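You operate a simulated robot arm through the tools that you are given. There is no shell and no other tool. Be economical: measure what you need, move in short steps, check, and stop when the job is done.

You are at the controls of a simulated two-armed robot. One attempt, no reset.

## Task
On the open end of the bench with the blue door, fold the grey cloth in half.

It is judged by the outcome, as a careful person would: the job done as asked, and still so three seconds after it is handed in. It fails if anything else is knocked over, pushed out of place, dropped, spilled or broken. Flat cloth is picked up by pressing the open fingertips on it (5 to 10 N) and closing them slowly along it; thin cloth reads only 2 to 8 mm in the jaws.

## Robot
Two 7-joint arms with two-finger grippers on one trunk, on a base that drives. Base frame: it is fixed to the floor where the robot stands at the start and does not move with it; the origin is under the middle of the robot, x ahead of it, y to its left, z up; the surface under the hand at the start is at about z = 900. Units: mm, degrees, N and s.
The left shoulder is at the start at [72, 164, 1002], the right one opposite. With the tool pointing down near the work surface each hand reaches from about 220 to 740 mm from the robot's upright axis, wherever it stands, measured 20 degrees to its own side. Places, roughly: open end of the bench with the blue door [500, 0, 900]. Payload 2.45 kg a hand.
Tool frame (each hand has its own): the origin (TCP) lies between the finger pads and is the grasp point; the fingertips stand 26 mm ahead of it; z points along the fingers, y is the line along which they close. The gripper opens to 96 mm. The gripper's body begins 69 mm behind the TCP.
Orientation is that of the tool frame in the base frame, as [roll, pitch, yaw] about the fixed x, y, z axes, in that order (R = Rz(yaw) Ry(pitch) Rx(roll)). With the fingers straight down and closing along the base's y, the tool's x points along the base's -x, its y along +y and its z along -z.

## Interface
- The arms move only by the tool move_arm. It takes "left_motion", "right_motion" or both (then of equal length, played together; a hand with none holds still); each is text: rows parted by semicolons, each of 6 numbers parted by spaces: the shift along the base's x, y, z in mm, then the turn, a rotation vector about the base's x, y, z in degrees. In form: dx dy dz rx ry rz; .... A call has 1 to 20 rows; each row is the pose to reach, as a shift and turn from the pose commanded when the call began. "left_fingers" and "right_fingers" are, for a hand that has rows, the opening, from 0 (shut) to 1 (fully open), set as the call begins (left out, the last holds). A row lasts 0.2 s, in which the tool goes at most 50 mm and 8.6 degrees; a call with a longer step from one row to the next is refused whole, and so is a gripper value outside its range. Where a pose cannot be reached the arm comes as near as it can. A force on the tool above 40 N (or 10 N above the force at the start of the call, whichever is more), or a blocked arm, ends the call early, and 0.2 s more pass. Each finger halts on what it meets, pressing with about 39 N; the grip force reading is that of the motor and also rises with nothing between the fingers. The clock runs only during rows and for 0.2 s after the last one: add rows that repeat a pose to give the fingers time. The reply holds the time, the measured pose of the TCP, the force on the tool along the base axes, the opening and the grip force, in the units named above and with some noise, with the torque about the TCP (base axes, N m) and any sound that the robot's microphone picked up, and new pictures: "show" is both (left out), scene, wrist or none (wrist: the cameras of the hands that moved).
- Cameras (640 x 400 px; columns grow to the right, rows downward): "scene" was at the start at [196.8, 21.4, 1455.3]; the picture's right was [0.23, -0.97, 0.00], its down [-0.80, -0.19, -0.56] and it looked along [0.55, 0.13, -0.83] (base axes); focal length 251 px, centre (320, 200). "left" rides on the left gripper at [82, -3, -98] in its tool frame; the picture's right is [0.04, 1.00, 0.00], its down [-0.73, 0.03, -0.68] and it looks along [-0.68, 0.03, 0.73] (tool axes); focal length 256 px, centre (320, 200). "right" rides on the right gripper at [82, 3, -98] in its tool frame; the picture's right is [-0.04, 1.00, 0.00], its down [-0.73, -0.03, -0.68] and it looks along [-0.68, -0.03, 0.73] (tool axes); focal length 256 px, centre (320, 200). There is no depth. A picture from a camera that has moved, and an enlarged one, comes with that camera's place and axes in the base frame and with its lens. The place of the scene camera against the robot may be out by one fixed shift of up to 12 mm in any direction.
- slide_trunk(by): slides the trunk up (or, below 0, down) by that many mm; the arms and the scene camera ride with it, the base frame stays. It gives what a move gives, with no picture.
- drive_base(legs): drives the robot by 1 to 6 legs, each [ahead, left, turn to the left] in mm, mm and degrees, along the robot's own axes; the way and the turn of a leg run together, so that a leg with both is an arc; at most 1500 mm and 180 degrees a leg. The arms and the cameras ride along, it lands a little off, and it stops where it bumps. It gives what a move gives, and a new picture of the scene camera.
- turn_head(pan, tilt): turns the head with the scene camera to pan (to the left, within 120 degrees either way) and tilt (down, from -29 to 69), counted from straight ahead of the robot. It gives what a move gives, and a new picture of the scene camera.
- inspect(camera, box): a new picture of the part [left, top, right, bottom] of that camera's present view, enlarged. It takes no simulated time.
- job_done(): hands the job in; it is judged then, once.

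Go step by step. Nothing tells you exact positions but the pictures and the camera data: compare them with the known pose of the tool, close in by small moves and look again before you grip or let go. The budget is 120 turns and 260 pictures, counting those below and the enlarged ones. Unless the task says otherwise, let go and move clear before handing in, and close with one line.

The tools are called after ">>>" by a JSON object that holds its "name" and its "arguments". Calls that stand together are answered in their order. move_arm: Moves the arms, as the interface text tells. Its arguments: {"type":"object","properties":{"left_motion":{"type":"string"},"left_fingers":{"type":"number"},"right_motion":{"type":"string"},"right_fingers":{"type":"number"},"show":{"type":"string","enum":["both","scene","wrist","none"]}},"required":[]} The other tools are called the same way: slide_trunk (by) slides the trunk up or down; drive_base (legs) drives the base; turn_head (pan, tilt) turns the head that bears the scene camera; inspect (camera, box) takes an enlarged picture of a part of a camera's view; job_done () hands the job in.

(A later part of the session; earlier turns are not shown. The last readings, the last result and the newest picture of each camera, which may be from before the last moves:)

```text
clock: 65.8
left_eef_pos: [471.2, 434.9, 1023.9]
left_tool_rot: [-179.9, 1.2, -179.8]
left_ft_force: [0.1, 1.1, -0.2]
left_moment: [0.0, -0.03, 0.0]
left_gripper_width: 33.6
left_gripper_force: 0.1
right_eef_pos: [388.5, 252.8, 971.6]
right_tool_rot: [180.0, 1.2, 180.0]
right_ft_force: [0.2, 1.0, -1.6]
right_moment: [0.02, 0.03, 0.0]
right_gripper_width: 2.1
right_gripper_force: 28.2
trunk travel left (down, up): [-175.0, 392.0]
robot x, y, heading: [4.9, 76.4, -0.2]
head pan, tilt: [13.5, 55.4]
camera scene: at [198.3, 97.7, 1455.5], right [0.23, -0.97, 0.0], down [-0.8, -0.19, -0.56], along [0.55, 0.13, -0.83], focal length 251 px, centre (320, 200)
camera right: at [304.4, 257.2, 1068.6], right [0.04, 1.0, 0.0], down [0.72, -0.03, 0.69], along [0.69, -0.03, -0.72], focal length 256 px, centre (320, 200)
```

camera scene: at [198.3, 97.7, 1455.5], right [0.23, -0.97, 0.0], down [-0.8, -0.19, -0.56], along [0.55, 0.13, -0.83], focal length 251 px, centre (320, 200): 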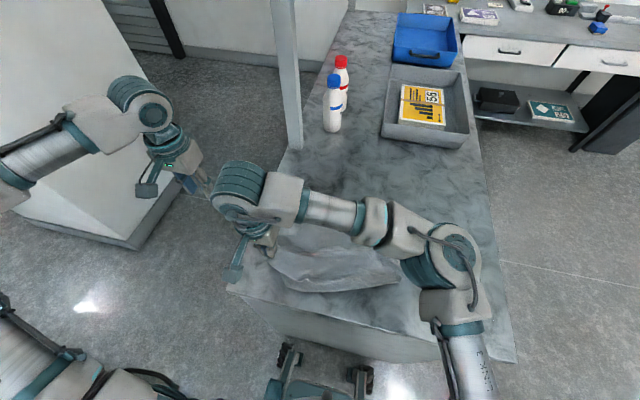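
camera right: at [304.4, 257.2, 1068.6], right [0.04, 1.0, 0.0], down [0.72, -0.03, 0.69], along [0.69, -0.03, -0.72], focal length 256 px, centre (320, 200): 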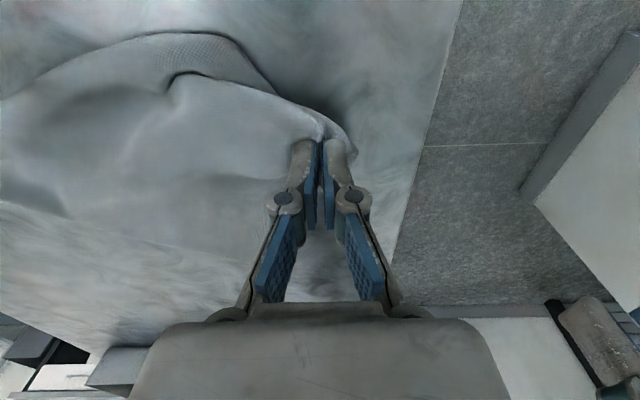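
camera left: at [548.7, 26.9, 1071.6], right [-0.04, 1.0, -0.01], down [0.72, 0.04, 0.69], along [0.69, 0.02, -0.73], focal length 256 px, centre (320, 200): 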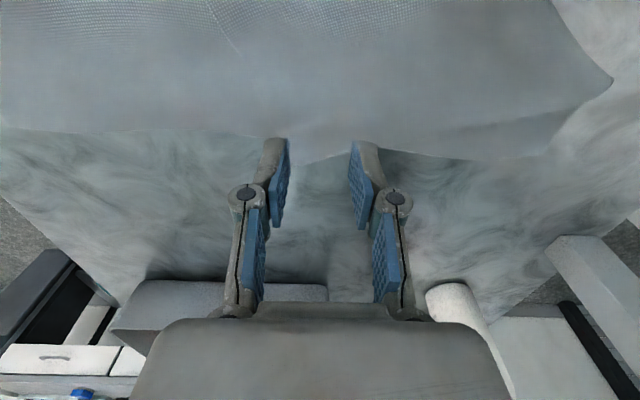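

The cloth slides easily, so it bunched up. I'll set the near-left corner down here, let go and move the right hand away; then I can grip one near corner in each hand and stretch the edge.

>>> {"name": "move_arm", "arguments": {"right_motion": "0 0 -15 0 0 0;0 0 -30 0 0 0;0 0 -40 0 0 0;0 0 -40 0 0 0", "show": "none"}}

>>> {"name": "move_arm", "arguments": {"right_motion": "0 0 0 0 0 0;0 0 0 0 0 0;0 0 20 0 0 0;0 0 50 0 0 0;0 0 90 0 0 0;0 -30 120 0 0 0;0 -75 120 0 0 0;0 -120 120 0 0 0;0 -165 120 0 0 0;0 -210 120 0 0 0;0 -250 120 0 0 0;0 -290 120 0 0 0;0 -330 120 0 0 0;0 -350 120 0 0 0", "right_fingers": 0.3, "show": "both"}}

```text
clock: 66.8
left_eef_pos: [471.9, 435.6, 1022.9]
left_tool_rot: [-179.9, 1.2, -179.8]
left_ft_force: [-0.2, -1.5, -0.1]
left_moment: [-0.02, -0.01, -0.03]
left_gripper_width: 33.6
left_gripper_force: 0.1
right_eef_pos: [388.4, 252.4, 932.6]
right_tool_rot: [-180.0, 1.3, -179.9]
right_ft_force: [-0.8, 0.0, 0.1]
right_moment: [0.05, -0.01, -0.01]
right_gripper_width: 4.7
right_gripper_force: 35.5
trunk travel left (down, up): [-175.0, 392.0]
robot x, y, heading: [0.8, 77.3, -0.6]
head pan, tilt: [13.5, 55.4]
```

```text
clock: 69.8
left_eef_pos: [471.5, 434.4, 1023.8]
left_tool_rot: [-180.0, 1.2, -179.8]
left_ft_force: [-0.3, 0.2, 0.3]
left_moment: [0.01, 0.01, 0.0]
left_gripper_width: 33.6
left_gripper_force: 0.2
right_eef_pos: [387.0, -97.9, 1052.0]
right_tool_rot: [-180.0, 1.2, -179.9]
right_ft_force: [0.5, -0.8, 0.2]
right_moment: [0.01, 0.01, -0.02]
right_gripper_width: 28.7
right_gripper_force: 0.1
trunk travel left (down, up): [-175.0, 392.0]
robot x, y, heading: [5.5, 74.9, -0.2]
head pan, tilt: [13.5, 55.4]
camera scene: at [198.0, 92.5, 1455.5], right [0.23, -0.97, 0.0], down [-0.8, -0.19, -0.56], along [0.55, 0.13, -0.83], focal length 251 px, centre (320, 200)
camera right: at [303.0, -94.2, 1148.9], right [0.04, 1.0, 0.0], down [0.72, -0.03, 0.69], along [0.69, -0.03, -0.72], focal length 256 px, centre (320, 200)
```

scene: 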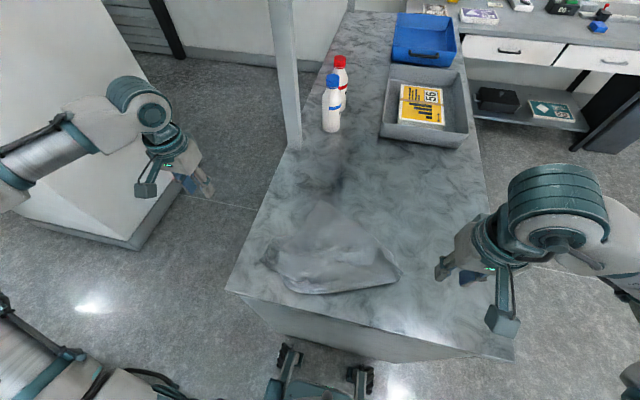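
right: 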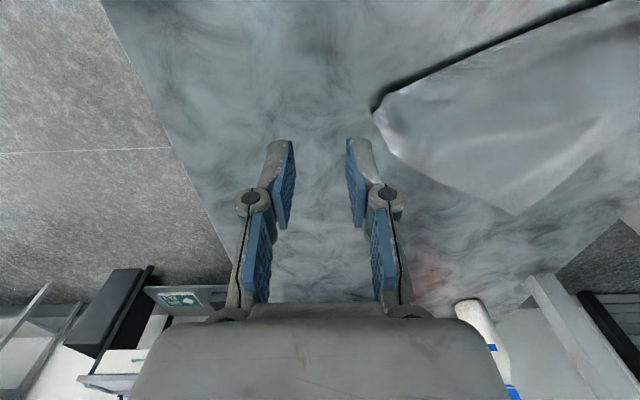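

>>> {"name": "inspect", "arguments": {"camera": "scene", "box": [240, 185, 430, 305]}}

>>> {"name": "inspect", "arguments": {"camera": "right", "box": [340, 0, 640, 230]}}

```text
3.33 times, centred on (335, 245) of scene
camera zoom: at [198.0, 92.5, 1455.5], right [0.23, -0.97, 0.0], down [-0.8, -0.19, -0.56], along [0.55, 0.13, -0.83], focal length 837 px, centre (270, 50)
```

zoom: 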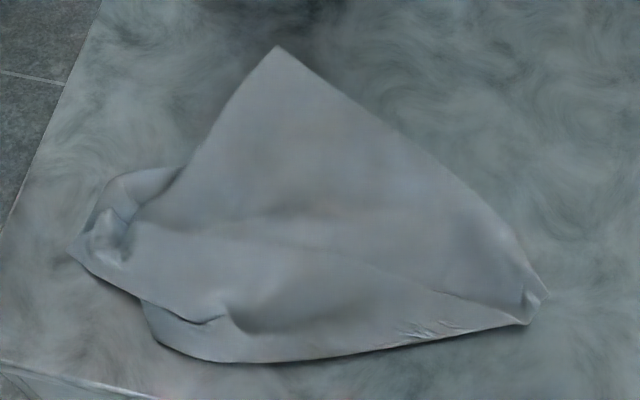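

```text
1.74 times, centred on (490, 115) of right
camera zoom: at [303.0, -94.2, 1148.9], right [0.04, 1.0, 0.0], down [0.72, -0.03, 0.69], along [0.69, -0.03, -0.72], focal length 445 px, centre (24, 348)
```

zoom: 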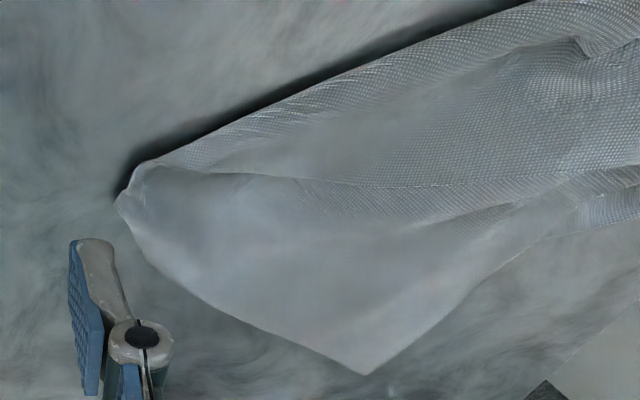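

Now I can read it: the near-right corner is at about (405, −38), the far-right at (566, 179), and the near-left tuft at (374, 273). I'll strafe back to suit both arms, then grip both near corners, lift the cloth to hang and lay it flat again nearer the robot.

>>> {"name": "drive_base", "arguments": {"legs": [[0, -105, 0]]}}

>>> {"name": "move_arm", "arguments": {"left_motion": "-20 -20 0 0 0 0;-45 -40 -10 0 0 0;-65 -60 -20 0 0 0;-75 -70 -30 0 0 0;-75 -70 -30 0 0 0", "right_motion": "5 35 0 0 0 0;10 70 0 0 0 0;15 105 -10 0 0 0;20 140 -25 0 0 0;20 150 -50 0 0 0", "left_fingers": 0.42, "right_fingers": 0.35, "show": "both"}}

```text
clock: 71.0
left_eef_pos: [474.7, 378.9, 1008.4]
left_tool_rot: [-177.8, 1.1, -179.4]
left_ft_force: [-1.1, 1.4, 0.0]
left_moment: [-0.18, -0.02, 0.01]
left_gripper_width: 33.4
left_gripper_force: 0.0
right_eef_pos: [388.5, -150.9, 1056.8]
right_tool_rot: [-177.8, 1.1, -179.7]
right_ft_force: [0.2, 1.5, -0.2]
right_moment: [-0.1, 0.06, -0.04]
right_gripper_width: 28.6
right_gripper_force: 0.1
trunk travel left (down, up): [-175.0, 392.0]
robot x, y, heading: [4.8, -19.3, -0.6]
head pan, tilt: [13.5, 55.4]
camera scene: at [200.8, 53.7, 1453.4], right [0.23, -0.97, 0.04], down [-0.8, -0.21, -0.56], along [0.55, 0.1, -0.83], focal length 251 px, centre (320, 200)
```

scene: 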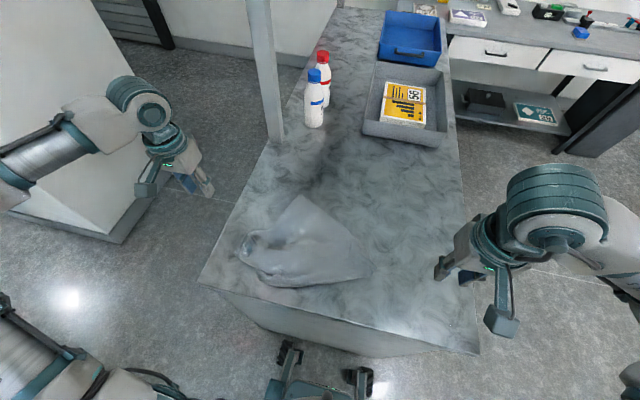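

```text
clock: 72.3
left_eef_pos: [388.4, 250.2, 1000.5]
left_tool_rot: [179.1, 1.8, -179.9]
left_ft_force: [0.4, -0.2, 0.9]
left_moment: [0.01, -0.03, -0.02]
left_gripper_width: 40.2
left_gripper_force: 0.1
right_eef_pos: [399.2, -62.7, 1007.4]
right_tool_rot: [179.2, 1.8, 179.9]
right_ft_force: [-0.1, -0.3, 0.1]
right_moment: [-0.02, -0.01, -0.04]
right_gripper_width: 33.7
right_gripper_force: 0.0
trunk travel left (down, up): [-175.0, 392.0]
robot x, y, heading: [2.9, -25.1, -0.3]
head pan, tilt: [13.5, 55.4]
stopped in row 5 (left hand): the arm was blocked; the commanded pose is now the measured one
camera scene: at [196.6, -30.5, 1455.9], right [0.22, -0.97, -0.02], down [-0.8, -0.18, -0.57], along [0.55, 0.14, -0.82], focal length 251 px, centre (320, 200)
camera right: at [314.5, -60.7, 1102.6], right [0.04, 1.0, 0.01], down [0.71, -0.04, 0.7], along [0.7, -0.02, -0.71], focal length 256 px, centre (320, 200)
camera left: at [303.7, 246.5, 1096.7], right [-0.04, 1.0, 0.01], down [0.71, 0.02, 0.7], along [0.7, 0.04, -0.71], focal length 256 px, centre (320, 200)
```

scene: 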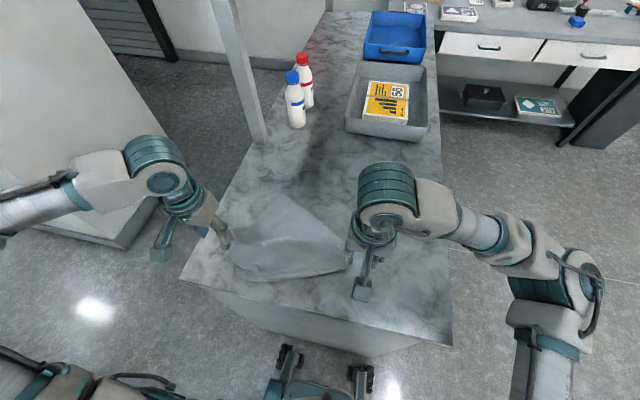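
right: 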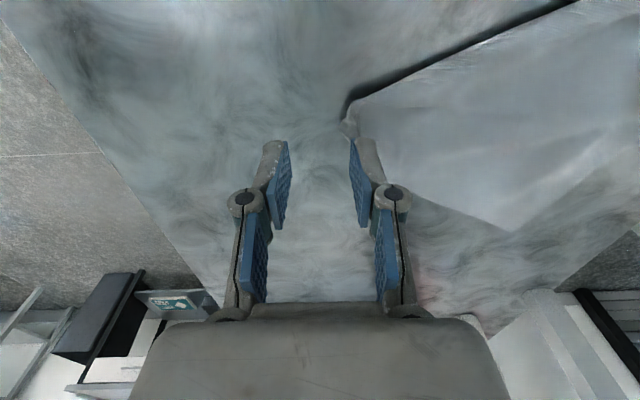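
left: 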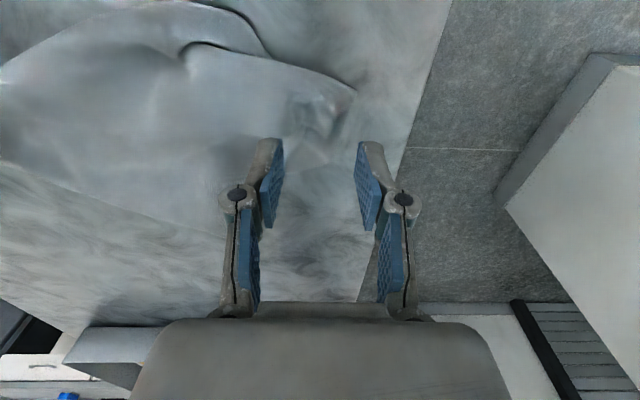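

Strafing sets the body rocking, so I'll hold both hands high and let it settle.

>>> {"name": "move_arm", "arguments": {"left_motion": "0 0 0 0 0 0;0 0 0 0 0 0;0 0 0 0 0 0;0 0 0 0 0 0;0 0 0 0 0 0;0 0 0 0 0 0;0 0 0 0 0 0;0 0 0 0 0 0;0 0 0 0 0 0;0 0 0 0 0 0;0 0 0 0 0 0;0 0 0 0 0 0;0 0 0 0 0 0;0 0 0 0 0 0;0 0 0 0 0 0;0 0 0 0 0 0;0 0 0 0 0 0;0 0 0 0 0 0;0 0 0 0 0 0;0 0 0 0 0 0", "show": "none"}}

>>> {"name": "move_arm", "arguments": {"left_motion": "0 0 0 0 0 0;0 0 0 0 0 0;0 0 0 0 0 0;0 0 0 0 0 0;0 0 0 0 0 0;0 0 0 0 0 0;0 0 0 0 0 0;0 0 0 0 0 0;0 0 0 0 0 0;0 0 0 0 0 0;0 0 0 0 0 0;0 0 0 0 0 0;0 0 0 0 0 0;0 0 0 0 0 0;0 0 0 0 0 0;0 0 0 0 0 0;0 0 0 0 0 0;0 0 0 0 0 0;0 0 0 0 0 0;0 0 0 0 0 0", "show": "none"}}

>>> {"name": "move_arm", "arguments": {"left_motion": "0 0 0 0 0 0;0 0 0 0 0 0;0 0 0 0 0 0;0 0 0 0 0 0;0 0 0 0 0 0;0 0 0 0 0 0", "right_motion": "0 0 0 0 0 0;0 0 0 0 0 0;0 0 0 0 0 0;0 0 0 0 0 0;0 0 0 0 0 0;0 0 0 0 0 0", "show": "both"}}

```text
clock: 76.5
left_eef_pos: [388.8, 253.7, 999.6]
left_tool_rot: [179.3, 1.6, -179.9]
left_ft_force: [0.2, -0.5, 0.4]
left_moment: [-0.01, 0.02, 0.0]
left_gripper_width: 40.3
left_gripper_force: 0.1
right_eef_pos: [400.5, -59.6, 1004.7]
right_tool_rot: [179.4, 1.8, 180.0]
right_ft_force: [-0.1, 0.3, 0.5]
right_moment: [-0.02, 0.02, 0.05]
right_gripper_width: 33.5
right_gripper_force: 0.0
trunk travel left (down, up): [-175.0, 392.0]
robot x, y, heading: [-0.9, -27.0, -0.5]
head pan, tilt: [13.5, 55.4]
```

```text
clock: 80.8
left_eef_pos: [389.9, 256.9, 998.7]
left_tool_rot: [179.5, 1.6, -179.8]
left_ft_force: [0.0, -0.3, -0.2]
left_moment: [0.0, -0.01, 0.02]
left_gripper_width: 40.4
left_gripper_force: 0.1
right_eef_pos: [401.5, -58.3, 1005.2]
right_tool_rot: [179.5, 1.6, 179.9]
right_ft_force: [0.5, 0.1, 0.9]
right_moment: [0.06, 0.03, 0.03]
right_gripper_width: 33.5
right_gripper_force: 0.1
trunk travel left (down, up): [-175.0, 392.0]
robot x, y, heading: [1.2, -24.5, -0.7]
head pan, tilt: [13.5, 55.4]
```

```text
clock: 82.2
left_eef_pos: [389.8, 258.1, 998.6]
left_tool_rot: [179.6, 1.6, -179.8]
left_ft_force: [0.5, -0.9, -0.1]
left_moment: [0.02, 0.02, 0.0]
left_gripper_width: 40.3
left_gripper_force: 0.0
right_eef_pos: [400.8, -55.8, 1007.0]
right_tool_rot: [179.7, 1.8, 179.9]
right_ft_force: [-0.4, 0.5, 0.4]
right_moment: [-0.03, 0.0, 0.0]
right_gripper_width: 33.5
right_gripper_force: 0.1
trunk travel left (down, up): [-175.0, 392.0]
robot x, y, heading: [4.7, -26.8, -0.3]
head pan, tilt: [13.5, 55.4]
camera scene: at [198.2, -5.4, 1455.5], right [0.23, -0.97, 0.0], down [-0.8, -0.19, -0.56], along [0.55, 0.13, -0.83], focal length 251 px, centre (320, 200)
camera right: at [316.1, -51.9, 1102.2], right [0.04, 1.0, 0.01], down [0.71, -0.03, 0.7], along [0.7, -0.02, -0.71], focal length 256 px, centre (320, 200)
camera left: at [305.0, 255.4, 1094.0], right [-0.04, 1.0, 0.01], down [0.71, 0.03, 0.7], along [0.7, 0.04, -0.71], focal length 256 px, centre (320, 200)
```

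scene: 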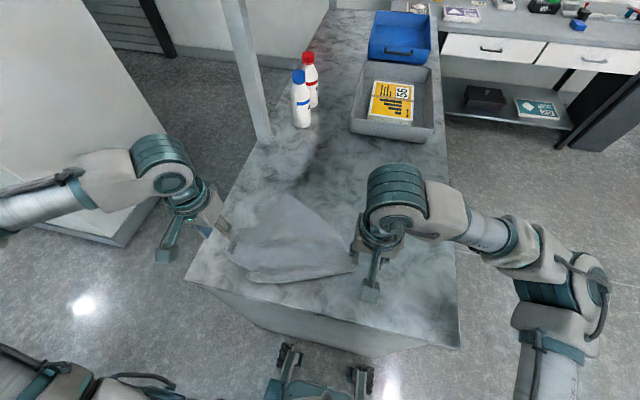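
right: 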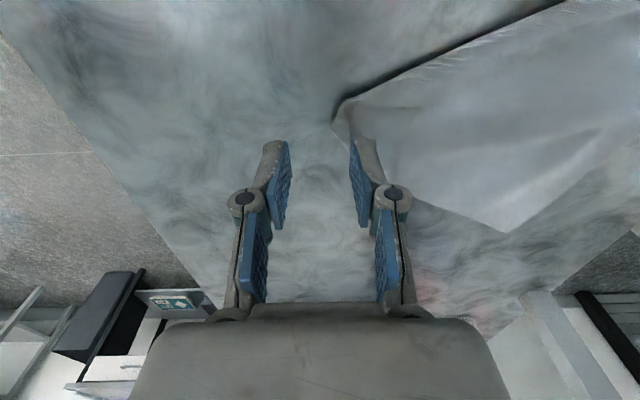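
left: 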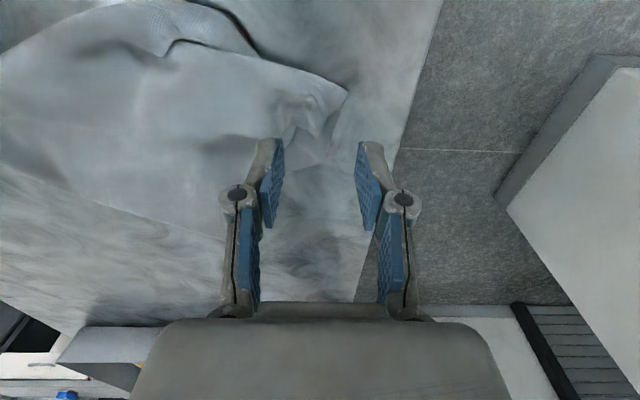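

>>> {"name": "inspect", "arguments": {"camera": "right", "box": [300, 0, 640, 240]}}

>>> {"name": "inspect", "arguments": {"camera": "left", "box": [80, 0, 440, 220]}}

```text
1.67 times, centred on (470, 120) of right
camera zoom: at [316.1, -51.9, 1102.2], right [0.04, 1.0, 0.01], down [0.71, -0.03, 0.7], along [0.7, -0.02, -0.71], focal length 427 px, centre (70, 333)
```

zoom: 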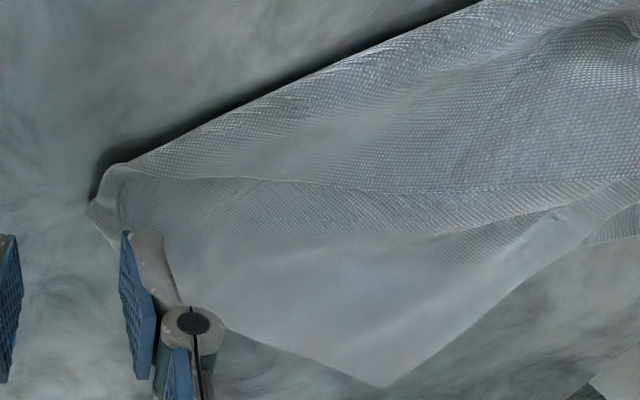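

```text
1.78 times, centred on (260, 110) of left
camera zoom: at [305.0, 255.4, 1094.0], right [-0.04, 1.0, 0.01], down [0.71, 0.03, 0.7], along [0.7, 0.04, -0.71], focal length 455 px, centre (427, 360)
```

zoom: 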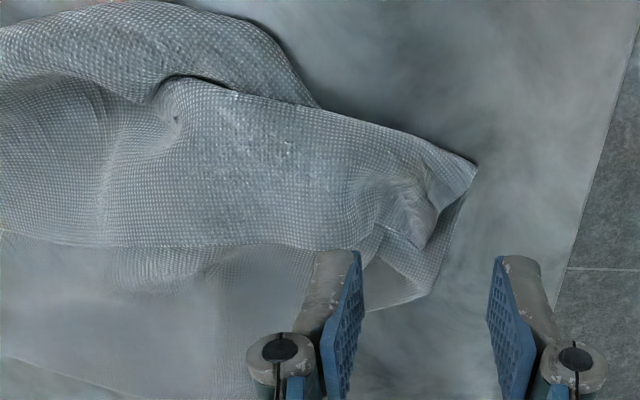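

The near edge lies flipped on top, running between the two tips. I'll lower the left hand onto the near-left pleat and the right hand onto the near-right tip.

>>> {"name": "move_arm", "arguments": {"left_motion": "0 -2 -25 0 0 0;1 -4 -50 0 0 0;1 -4 -63 0 0 0;1 -4 -63 0 0 0", "right_motion": "12 19 -25 0 0 0;22 36 -50 0 0 0;22 36 -70 0 0 0;22 36 -70 0 0 0", "show": "wrist"}}

```text
clock: 83.2
left_eef_pos: [391.0, 253.9, 935.7]
left_tool_rot: [179.6, 1.5, -179.7]
left_ft_force: [-0.4, 0.6, 0.8]
left_moment: [-0.01, 0.03, 0.04]
left_gripper_width: 40.2
left_gripper_force: 0.1
right_eef_pos: [423.7, -20.6, 934.2]
right_tool_rot: [179.5, 1.7, 179.8]
right_ft_force: [-0.2, 0.4, -0.5]
right_moment: [-0.01, 0.0, -0.03]
right_gripper_width: 33.7
right_gripper_force: 0.0
trunk travel left (down, up): [-175.0, 392.0]
robot x, y, heading: [3.7, -21.5, -0.4]
head pan, tilt: [13.5, 55.4]
camera right: at [338.4, -17.4, 1032.1], right [0.04, 1.0, 0.01], down [0.71, -0.04, 0.7], along [0.7, -0.02, -0.71], focal length 256 px, centre (320, 200)
camera left: at [306.2, 249.8, 1031.0], right [-0.04, 1.0, 0.01], down [0.71, 0.03, 0.7], along [0.7, 0.04, -0.71], focal length 256 px, centre (320, 200)
```

right: 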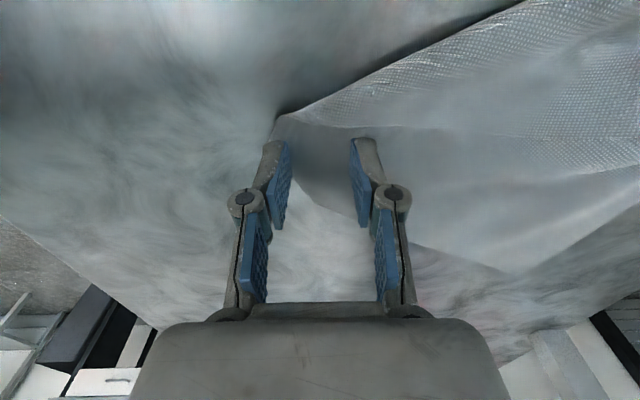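
left: 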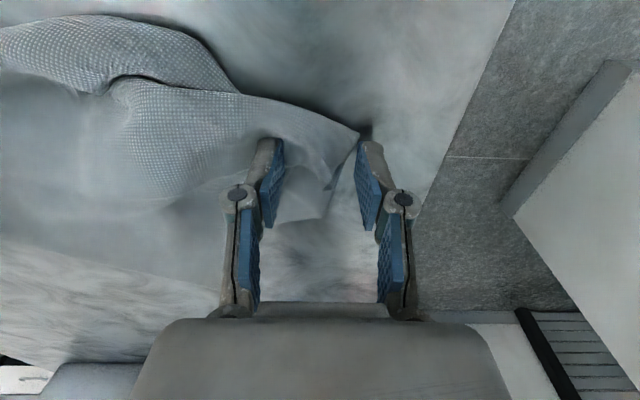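

>>> {"name": "move_arm", "arguments": {"left_motion": "-2 -10 0 0 0 0;-2 -10 -4 0 0 0;-2 -10 -6 0 0 0", "right_motion": "-8 6 0 0 0 0;-8 6 -4 0 0 0;-8 6 -6 0 0 0", "show": "none"}}

```text
clock: 84.0
left_eef_pos: [388.2, 245.2, 929.4]
left_tool_rot: [179.5, 1.6, -179.8]
left_ft_force: [0.9, 1.2, 5.0]
left_moment: [-0.08, -0.03, -0.03]
left_gripper_width: 41.0
left_gripper_force: 0.4
right_eef_pos: [414.9, -13.0, 931.3]
right_tool_rot: [179.7, 1.7, 179.9]
right_ft_force: [-0.3, 0.3, 0.0]
right_moment: [-0.02, 0.01, 0.02]
right_gripper_width: 33.6
right_gripper_force: 0.0
trunk travel left (down, up): [-175.0, 392.0]
robot x, y, heading: [1.5, -22.1, -0.3]
head pan, tilt: [13.5, 55.4]
```

>>> {"name": "move_arm", "arguments": {"left_motion": "0 0 0 0 0 0;0 0 -0.2 0 0 0", "right_motion": "0 0 -1 0 0 0;0 0 -2 0 0 0", "show": "none"}}

```text
clock: 84.5
left_eef_pos: [388.9, 247.0, 929.2]
left_tool_rot: [179.6, 1.6, -179.9]
left_ft_force: [-0.4, 0.8, 4.5]
left_moment: [-0.06, 0.01, 0.01]
left_gripper_width: 41.5
left_gripper_force: 0.1
right_eef_pos: [415.7, -11.1, 928.1]
right_tool_rot: [179.8, 1.7, 180.0]
right_ft_force: [0.0, 1.4, 0.4]
right_moment: [-0.03, -0.02, 0.03]
right_gripper_width: 33.7
right_gripper_force: 0.1
trunk travel left (down, up): [-175.0, 392.0]
robot x, y, heading: [3.0, -25.8, -0.4]
head pan, tilt: [13.5, 55.4]
```

>>> {"name": "move_arm", "arguments": {"left_motion": "0 0 -0.2 0 0 0;0 0 -0.2 0 0 0", "right_motion": "0 0 -0.7 0 0 0;0 0 -1.2 0 0 0", "left_fingers": 0.34, "show": "none"}}

>>> {"name": "move_arm", "arguments": {"left_motion": "0 0 0 0 0 0", "right_motion": "0 0 0 0 0 0", "left_fingers": 0.26, "show": "wrist"}}

```text
clock: 85.2
left_eef_pos: [387.9, 246.2, 929.9]
left_tool_rot: [179.6, 1.5, -179.8]
left_ft_force: [-0.5, -1.3, 3.8]
left_moment: [-0.1, -0.01, 0.0]
left_gripper_width: 32.3
left_gripper_force: 3.8
right_eef_pos: [414.0, -11.7, 928.1]
right_tool_rot: [179.8, 1.7, -179.9]
right_ft_force: [-0.4, -0.3, 3.9]
right_moment: [-0.08, 0.0, -0.02]
right_gripper_width: 33.6
right_gripper_force: 0.0
trunk travel left (down, up): [-175.0, 392.0]
robot x, y, heading: [3.1, -23.7, -0.4]
head pan, tilt: [13.5, 55.4]
```

```text
clock: 85.5
left_eef_pos: [387.2, 247.4, 929.4]
left_tool_rot: [179.6, 1.6, -179.8]
left_ft_force: [-0.1, 1.0, 3.9]
left_moment: [-0.01, -0.01, -0.01]
left_gripper_width: 25.7
left_gripper_force: 0.1
right_eef_pos: [414.7, -12.5, 926.8]
right_tool_rot: [179.7, 1.6, 179.9]
right_ft_force: [-0.9, 0.0, 4.3]
right_moment: [-0.11, 0.02, -0.02]
right_gripper_width: 33.5
right_gripper_force: 0.1
trunk travel left (down, up): [-175.0, 392.0]
robot x, y, heading: [3.2, -25.9, -0.3]
head pan, tilt: [13.5, 55.4]
camera right: at [330.0, -8.3, 1023.7], right [0.04, 1.0, 0.01], down [0.71, -0.03, 0.7], along [0.7, -0.03, -0.71], focal length 256 px, centre (320, 200)
camera left: at [303.8, 243.1, 1025.3], right [-0.04, 1.0, 0.01], down [0.71, 0.03, 0.7], along [0.7, 0.03, -0.71], focal length 256 px, centre (320, 200)
```

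right: 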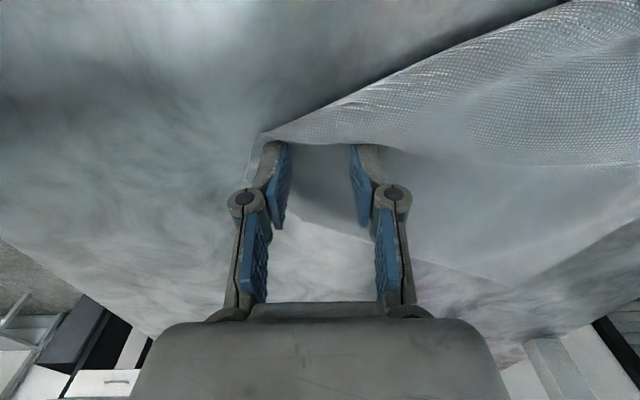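
left: 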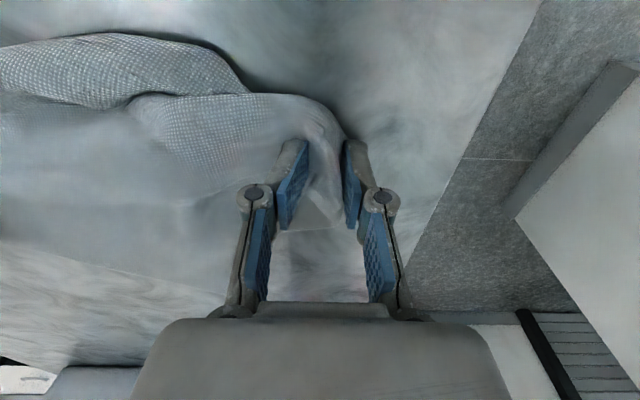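

>>> {"name": "move_arm", "arguments": {"left_motion": "0 0 -0.2 0 0 0", "right_motion": "0 0 -0.3 0 0 0", "left_fingers": 0.18, "right_fingers": 0.27, "show": "none"}}

>>> {"name": "move_arm", "arguments": {"left_motion": "0 0 0 0 0 0", "right_motion": "0 0 0 0 0 0", "left_fingers": 0.1, "right_fingers": 0.19, "show": "none"}}

>>> {"name": "move_arm", "arguments": {"left_motion": "0 0 0 0 0 0", "right_motion": "0 0 0 0 0 0", "left_fingers": 0, "right_fingers": 0.1, "show": "none"}}

>>> {"name": "move_arm", "arguments": {"left_motion": "0 0 0 0 0 0;0 0 0 0 0 0", "right_motion": "0 0 0 0 0 0;0 0 0 0 0 0", "left_fingers": 0, "right_fingers": 0, "show": "wrist"}}

```text
clock: 86.0
left_eef_pos: [386.4, 246.6, 929.3]
left_tool_rot: [179.6, 1.7, -179.8]
left_ft_force: [0.6, 2.0, 9.3]
left_moment: [-0.05, 0.0, 0.0]
left_gripper_width: 15.9
left_gripper_force: 0.1
right_eef_pos: [414.4, -12.4, 927.8]
right_tool_rot: [179.7, 1.7, 179.9]
right_ft_force: [0.1, 0.6, 5.3]
right_moment: [-0.09, 0.07, -0.01]
right_gripper_width: 25.8
right_gripper_force: 0.1
trunk travel left (down, up): [-175.0, 392.0]
robot x, y, heading: [0.9, -21.8, -0.3]
head pan, tilt: [13.5, 55.4]
```

```text
clock: 86.3
left_eef_pos: [388.0, 246.3, 929.5]
left_tool_rot: [179.6, 1.7, -179.7]
left_ft_force: [0.3, -0.2, 13.0]
left_moment: [-0.14, -0.05, -0.01]
left_gripper_width: 10.4
left_gripper_force: 0.0
right_eef_pos: [414.1, -12.7, 926.7]
right_tool_rot: [179.8, 1.7, 179.9]
right_ft_force: [-0.1, 1.5, 5.0]
right_moment: [-0.03, 0.06, -0.03]
right_gripper_width: 17.8
right_gripper_force: 0.1
trunk travel left (down, up): [-175.0, 392.0]
robot x, y, heading: [3.1, -22.6, -0.8]
head pan, tilt: [13.5, 55.4]
```

```text
clock: 86.8
left_eef_pos: [387.5, 245.4, 929.4]
left_tool_rot: [179.6, 1.7, -179.8]
left_ft_force: [0.8, 1.1, 17.3]
left_moment: [-0.08, -0.01, 0.02]
left_gripper_width: 3.7
left_gripper_force: 32.6
right_eef_pos: [414.1, -12.4, 927.6]
right_tool_rot: [179.7, 1.7, 179.8]
right_ft_force: [0.4, 1.6, 1.6]
right_moment: [0.01, -0.01, 0.0]
right_gripper_width: 9.4
right_gripper_force: 0.0
trunk travel left (down, up): [-175.0, 392.0]
robot x, y, heading: [4.8, -24.5, -0.8]
head pan, tilt: [13.5, 55.4]
```

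```text
clock: 87.3
left_eef_pos: [388.0, 245.5, 929.8]
left_tool_rot: [179.6, 1.6, -179.7]
left_ft_force: [2.3, 1.2, 19.8]
left_moment: [-0.1, -0.01, 0.02]
left_gripper_width: 3.8
left_gripper_force: 32.9
right_eef_pos: [414.2, -11.9, 927.4]
right_tool_rot: [179.5, 1.7, 179.9]
right_ft_force: [0.4, 0.5, 2.1]
right_moment: [-0.17, -0.03, -0.03]
right_gripper_width: 1.0
right_gripper_force: 27.1
trunk travel left (down, up): [-175.0, 392.0]
robot x, y, heading: [4.6, -25.3, -0.5]
head pan, tilt: [13.5, 55.4]
camera right: at [329.4, -8.5, 1023.9], right [0.04, 1.0, 0.01], down [0.71, -0.03, 0.7], along [0.7, -0.02, -0.71], focal length 256 px, centre (320, 200)
camera left: at [303.4, 242.6, 1025.4], right [-0.04, 1.0, 0.01], down [0.71, 0.03, 0.7], along [0.7, 0.03, -0.71], focal length 256 px, centre (320, 200)
```

right: 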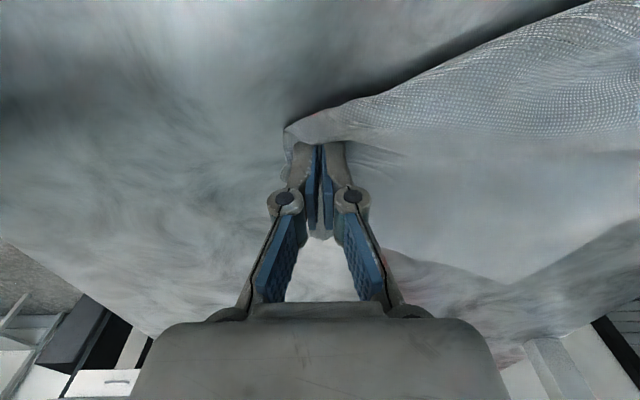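
left: 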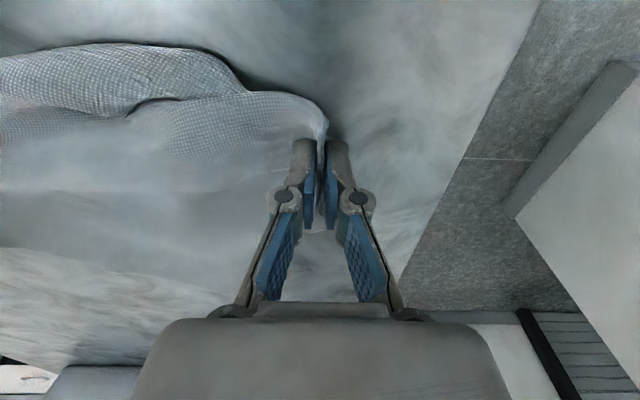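

The left grip reads 3.8 mm and the right a thin 1.0 mm. I'll lift both a little and look.

>>> {"name": "move_arm", "arguments": {"left_motion": "0 0 15 0 0 0;0 0 40 0 0 0;0 0 70 0 0 0", "right_motion": "0 0 15 0 0 0;0 0 40 0 0 0;0 0 70 0 0 0", "show": "both"}}

```text
clock: 88.2
left_eef_pos: [387.5, 247.3, 999.4]
left_tool_rot: [179.7, 1.6, -179.8]
left_ft_force: [0.5, 0.0, 0.2]
left_moment: [-0.05, 0.03, -0.01]
left_gripper_width: 3.5
left_gripper_force: 32.3
right_eef_pos: [413.3, -11.1, 996.7]
right_tool_rot: [179.8, 1.7, 179.9]
right_ft_force: [-0.5, 0.1, 0.0]
right_moment: [-0.01, -0.04, -0.01]
right_gripper_width: 3.5
right_gripper_force: 29.7
trunk travel left (down, up): [-175.0, 392.0]
robot x, y, heading: [1.6, -26.7, -0.3]
head pan, tilt: [13.5, 55.4]
camera scene: at [197.1, -5.4, 1455.7], right [0.23, -0.97, 0.0], down [-0.8, -0.19, -0.56], along [0.55, 0.13, -0.83], focal length 251 px, centre (320, 200)
camera right: at [329.3, -8.1, 1093.0], right [0.04, 1.0, 0.01], down [0.71, -0.03, 0.7], along [0.7, -0.02, -0.71], focal length 256 px, centre (320, 200)
camera left: at [302.9, 243.1, 1094.8], right [-0.04, 1.0, 0.0], down [0.71, 0.03, 0.7], along [0.7, 0.03, -0.71], focal length 256 px, centre (320, 200)
```

scene: 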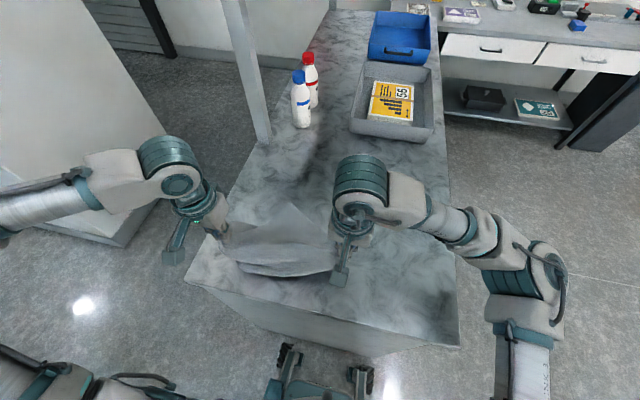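
right: 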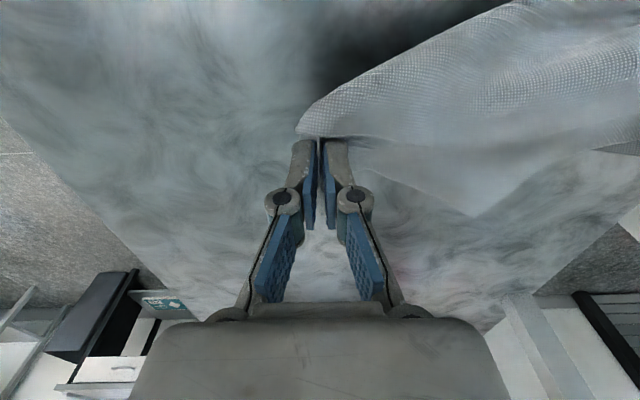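
left: 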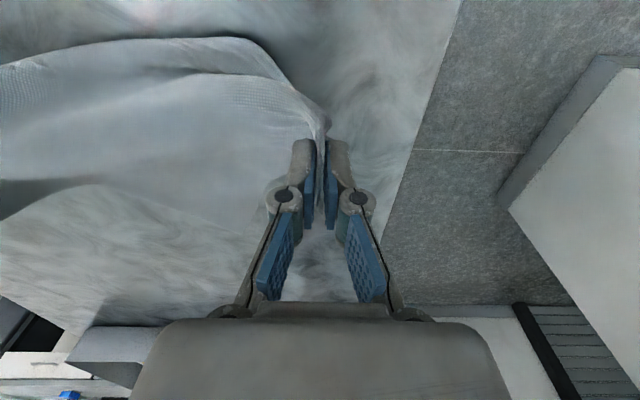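

Both corners hold. Now I'll lift high, spreading the right hand outwards, so the cloth hangs free and unfolds.

>>> {"name": "move_arm", "arguments": {"left_motion": "10 0 35 0 0 0;20 0 70 0 0 0;30 0 105 0 0 0;40 0 140 0 0 0;50 0 170 0 0 0;60 0 195 0 0 0;70 0 215 0 0 0;70 0 215 0 0 0;70 0 215 0 0 0", "right_motion": "6 -5 35 0 0 0;12 -12 70 0 0 0;18 -20 105 0 0 0;25 -30 140 0 0 0;32 -40 170 0 0 0;38 -50 195 0 0 0;44 -57 215 0 0 0;44 -57 215 0 0 0;44 -57 215 0 0 0", "show": "both"}}

```text
clock: 90.2
left_eef_pos: [458.6, 245.8, 1210.6]
left_tool_rot: [179.8, 1.6, -179.9]
left_ft_force: [-0.3, -30.3, 0.0]
left_moment: [-0.8, 0.01, 0.3]
left_gripper_width: 3.9
left_gripper_force: 32.5
right_eef_pos: [459.9, -67.4, 1211.3]
right_tool_rot: [179.6, 1.8, -180.0]
right_ft_force: [-1.1, 30.0, -0.3]
right_moment: [0.66, -0.04, -0.44]
right_gripper_width: 3.4
right_gripper_force: 32.3
trunk travel left (down, up): [-175.0, 392.0]
robot x, y, heading: [-0.3, -26.0, -0.8]
head pan, tilt: [13.5, 55.4]
camera scene: at [198.4, -6.0, 1455.5], right [0.23, -0.97, 0.0], down [-0.8, -0.19, -0.56], along [0.55, 0.13, -0.83], focal length 251 px, centre (320, 200)
camera right: at [374.7, -63.6, 1307.7], right [0.04, 1.0, 0.01], down [0.71, -0.04, 0.7], along [0.7, -0.02, -0.71], focal length 256 px, centre (320, 200)
camera left: at [373.6, 243.6, 1307.7], right [-0.04, 1.0, 0.0], down [0.71, 0.03, 0.7], along [0.7, 0.03, -0.72], focal length 256 px, centre (320, 200)
```

scene: 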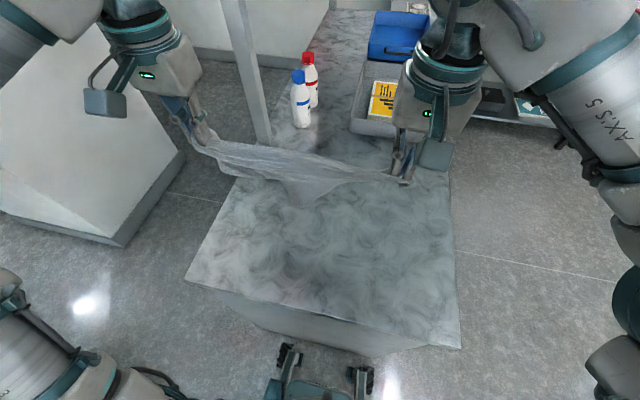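
right: 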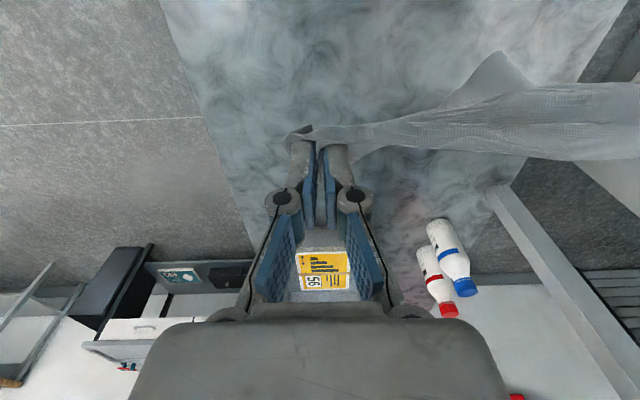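
left: 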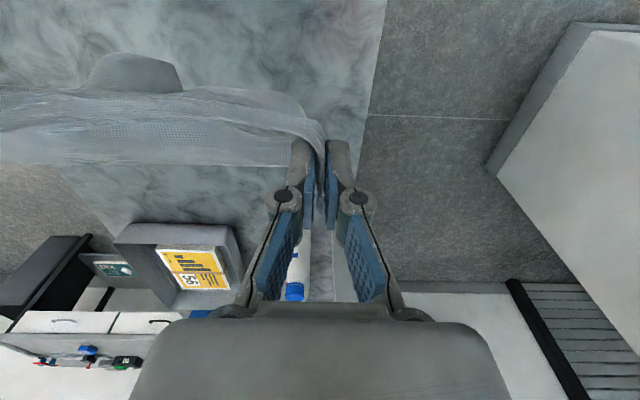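

The edge is too taut (30 N), so I'll bring the hands 16 mm closer and look at how the cloth hangs.

>>> {"name": "move_arm", "arguments": {"left_motion": "0 -4 0 0 0 0;0 -8 0 0 0 0;0 -8 0 0 0 0;0 -8 0 0 0 0", "right_motion": "0 4 0 0 0 0;0 8 0 0 0 0;0 8 0 0 0 0;0 8 0 0 0 0", "show": "none"}}

>>> {"name": "inspect", "arguments": {"camera": "scene", "box": [160, 80, 460, 240]}}

>>> {"name": "inspect", "arguments": {"camera": "right", "box": [280, 0, 640, 220]}}

```text
clock: 91.2
left_eef_pos: [458.5, 238.9, 1211.5]
left_tool_rot: [179.7, 1.6, -179.7]
left_ft_force: [1.0, -9.0, 0.0]
left_moment: [-0.29, 0.03, 0.13]
left_gripper_width: 3.6
left_gripper_force: 32.6
right_eef_pos: [458.6, -60.3, 1211.5]
right_tool_rot: [179.8, 1.8, 180.0]
right_ft_force: [1.1, 9.4, 1.3]
right_moment: [0.14, 0.01, -0.14]
right_gripper_width: 1.5
right_gripper_force: 29.6
trunk travel left (down, up): [-175.0, 392.0]
robot x, y, heading: [0.7, -27.4, -0.5]
head pan, tilt: [13.5, 55.4]
```

```text
2.13 times, centred on (310, 160) of scene
camera zoom: at [198.5, -5.9, 1455.4], right [0.23, -0.97, 0.0], down [-0.8, -0.19, -0.56], along [0.55, 0.13, -0.83], focal length 536 px, centre (341, 285)
```

zoom: 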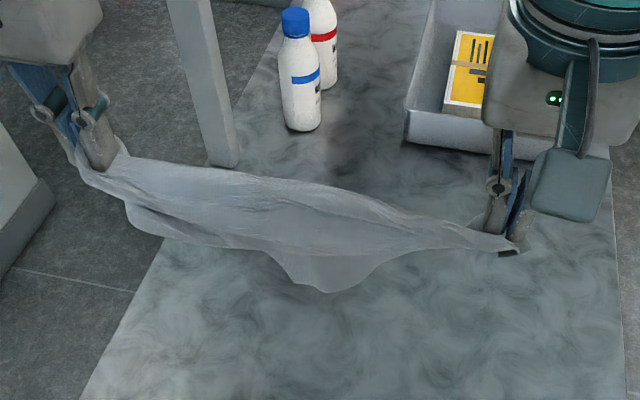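

```text
1.78 times, centred on (460, 110) of right
camera zoom: at [374.6, -56.9, 1308.2], right [0.04, 1.0, 0.01], down [0.71, -0.03, 0.7], along [0.7, -0.03, -0.71], focal length 455 px, centre (71, 360)
```

zoom: 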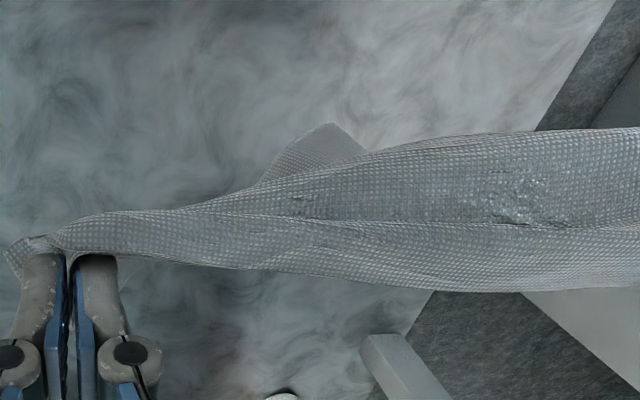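

The far-right corner hangs in the middle, and the left hand seems to hold more than one layer. I'll lay it down by lowering while pulling toward the robot, then see what is bunched at the left.

>>> {"name": "move_arm", "arguments": {"left_motion": "10 0 -35 0 0 0;20 0 -70 0 0 0;20 0 -100 0 0 0;5 0 -130 0 0 0;-15 0 -160 0 0 0;-35 0 -185 0 0 0;-55 0 -210 0 0 0;-75 0 -235 0 0 0;-95 0 -255 0 0 0;-115 0 -270 0 0 0;-125 0 -276 0 0 0;-125 0 -276 0 0 0", "right_motion": "10 0 -35 0 0 0;20 0 -70 0 0 0;20 0 -100 0 0 0;5 0 -130 0 0 0;-15 0 -160 0 0 0;-35 0 -185 0 0 0;-55 0 -210 0 0 0;-75 0 -235 0 0 0;-95 0 -255 0 0 0;-115 0 -270 0 0 0;-125 0 -276 0 0 0;-125 0 -276 0 0 0", "show": "both"}}

```text
clock: 93.8
left_eef_pos: [332.0, 237.8, 936.3]
left_tool_rot: [179.7, 1.6, -179.8]
left_ft_force: [0.2, -4.2, 1.5]
left_moment: [-0.08, 0.0, 0.01]
left_gripper_width: 3.4
left_gripper_force: 32.4
right_eef_pos: [333.4, -61.7, 934.9]
right_tool_rot: [179.6, 1.7, 179.9]
right_ft_force: [-0.4, 2.9, 3.2]
right_moment: [0.07, -0.01, -0.04]
right_gripper_width: 3.4
right_gripper_force: 31.0
trunk travel left (down, up): [-175.0, 392.0]
robot x, y, heading: [3.2, -23.1, -0.4]
head pan, tilt: [13.5, 55.4]
camera scene: at [197.8, -5.5, 1455.5], right [0.23, -0.97, 0.0], down [-0.8, -0.19, -0.56], along [0.55, 0.13, -0.83], focal length 251 px, centre (320, 200)
camera right: at [249.4, -57.4, 1031.6], right [0.04, 1.0, 0.01], down [0.71, -0.03, 0.7], along [0.7, -0.03, -0.71], focal length 256 px, centre (320, 200)
camera left: at [247.9, 235.4, 1031.9], right [-0.04, 1.0, 0.0], down [0.71, 0.03, 0.7], along [0.7, 0.03, -0.71], focal length 256 px, centre (320, 200)
```

scene: 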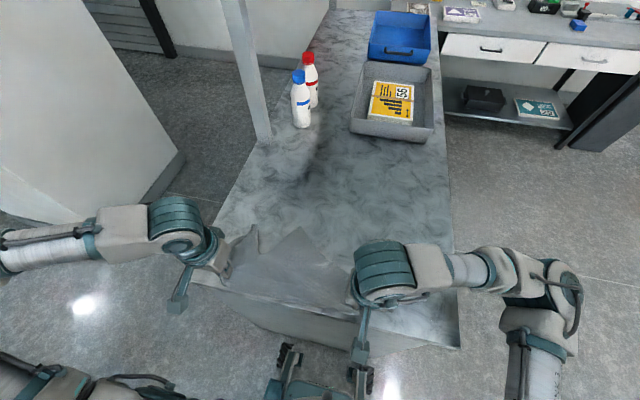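
right: 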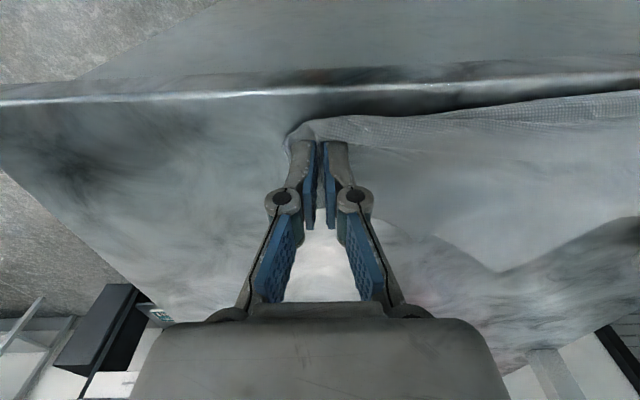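
left: 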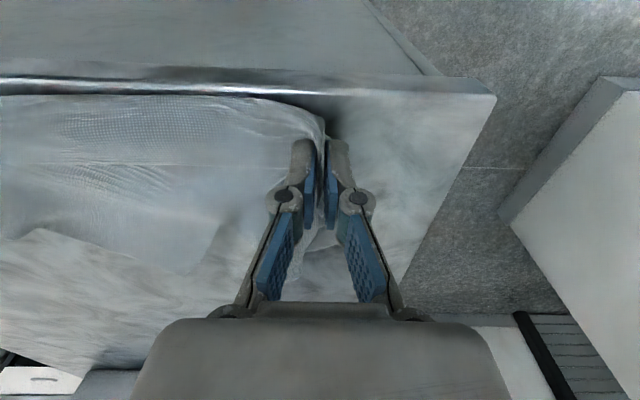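

It's laid near the front edge of the bench, so I'll let the left hand go and lift it clear while the right keeps holding as an anchor.

>>> {"name": "move_arm", "arguments": {"left_motion": "0 0 -3 0 0 0;0 0 -3 0 0 0;0 0 15 0 0 0;0 0 50 0 0 0;0 15 90 0 0 0;0 50 120 0 0 0;-10 90 130 0 0 0", "left_fingers": 0.35, "show": "both"}}

>>> {"name": "inspect", "arguments": {"camera": "scene", "box": [190, 200, 400, 330]}}

```text
clock: 95.3
left_eef_pos: [321.9, 328.9, 1065.4]
left_tool_rot: [179.7, 1.6, -179.8]
left_ft_force: [0.2, 0.4, -0.4]
left_moment: [-0.02, -0.02, 0.0]
left_gripper_width: 33.5
left_gripper_force: 0.0
right_eef_pos: [333.9, -58.9, 935.2]
right_tool_rot: [179.9, 1.7, 179.9]
right_ft_force: [-0.1, 0.6, 0.8]
right_moment: [-0.01, -0.01, -0.05]
right_gripper_width: 4.3
right_gripper_force: 30.3
trunk travel left (down, up): [-175.0, 392.0]
robot x, y, heading: [3.0, -24.6, -0.4]
head pan, tilt: [13.5, 55.4]
camera scene: at [196.3, -1.9, 1455.7], right [0.23, -0.97, 0.0], down [-0.8, -0.19, -0.56], along [0.55, 0.12, -0.83], focal length 251 px, centre (320, 200)
camera left: at [237.8, 326.6, 1162.5], right [-0.04, 1.0, 0.0], down [0.71, 0.03, 0.7], along [0.7, 0.03, -0.71], focal length 256 px, centre (320, 200)
```

scene: 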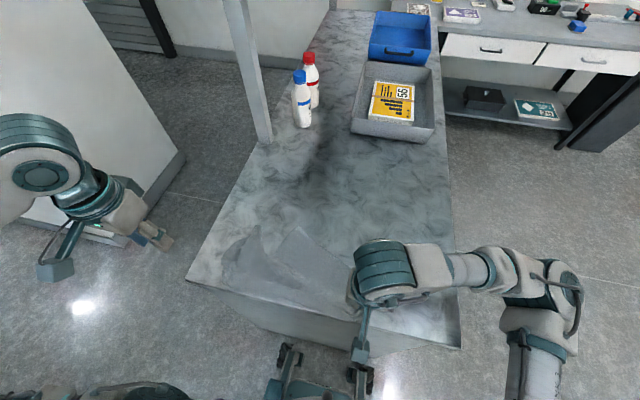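
left: 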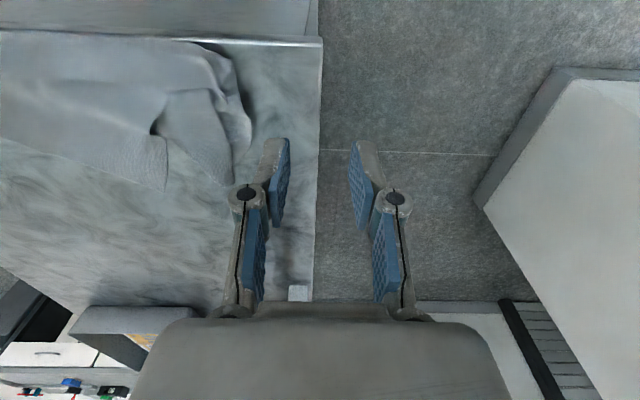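

```text
3.05 times, centred on (295, 265) of scene
camera zoom: at [196.3, -1.9, 1455.7], right [0.23, -0.97, 0.0], down [-0.8, -0.19, -0.56], along [0.55, 0.12, -0.83], focal length 765 px, centre (396, 2)
```

zoom: 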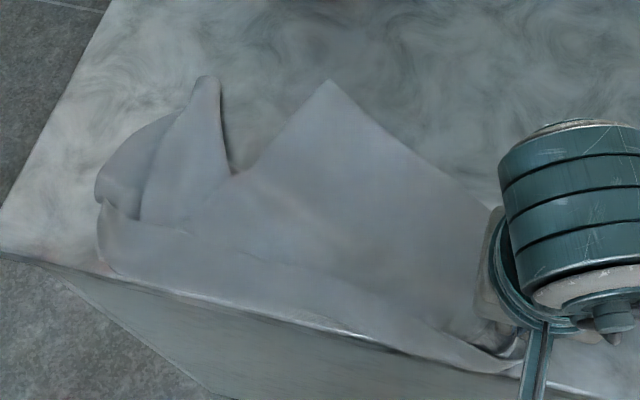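

>>> {"name": "inspect", "arguments": {"camera": "left", "box": [0, 20, 300, 210]}}

```text
2.11 times, centred on (150, 115) of left
camera zoom: at [237.8, 326.6, 1162.5], right [-0.04, 1.0, 0.0], down [0.71, 0.03, 0.7], along [0.7, 0.03, -0.71], focal length 539 px, centre (678, 379)
```

zoom: 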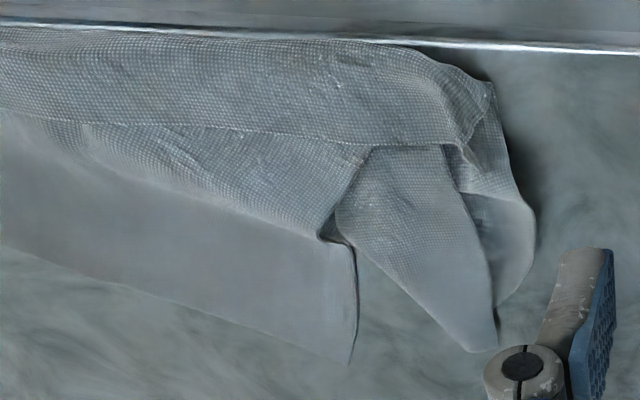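

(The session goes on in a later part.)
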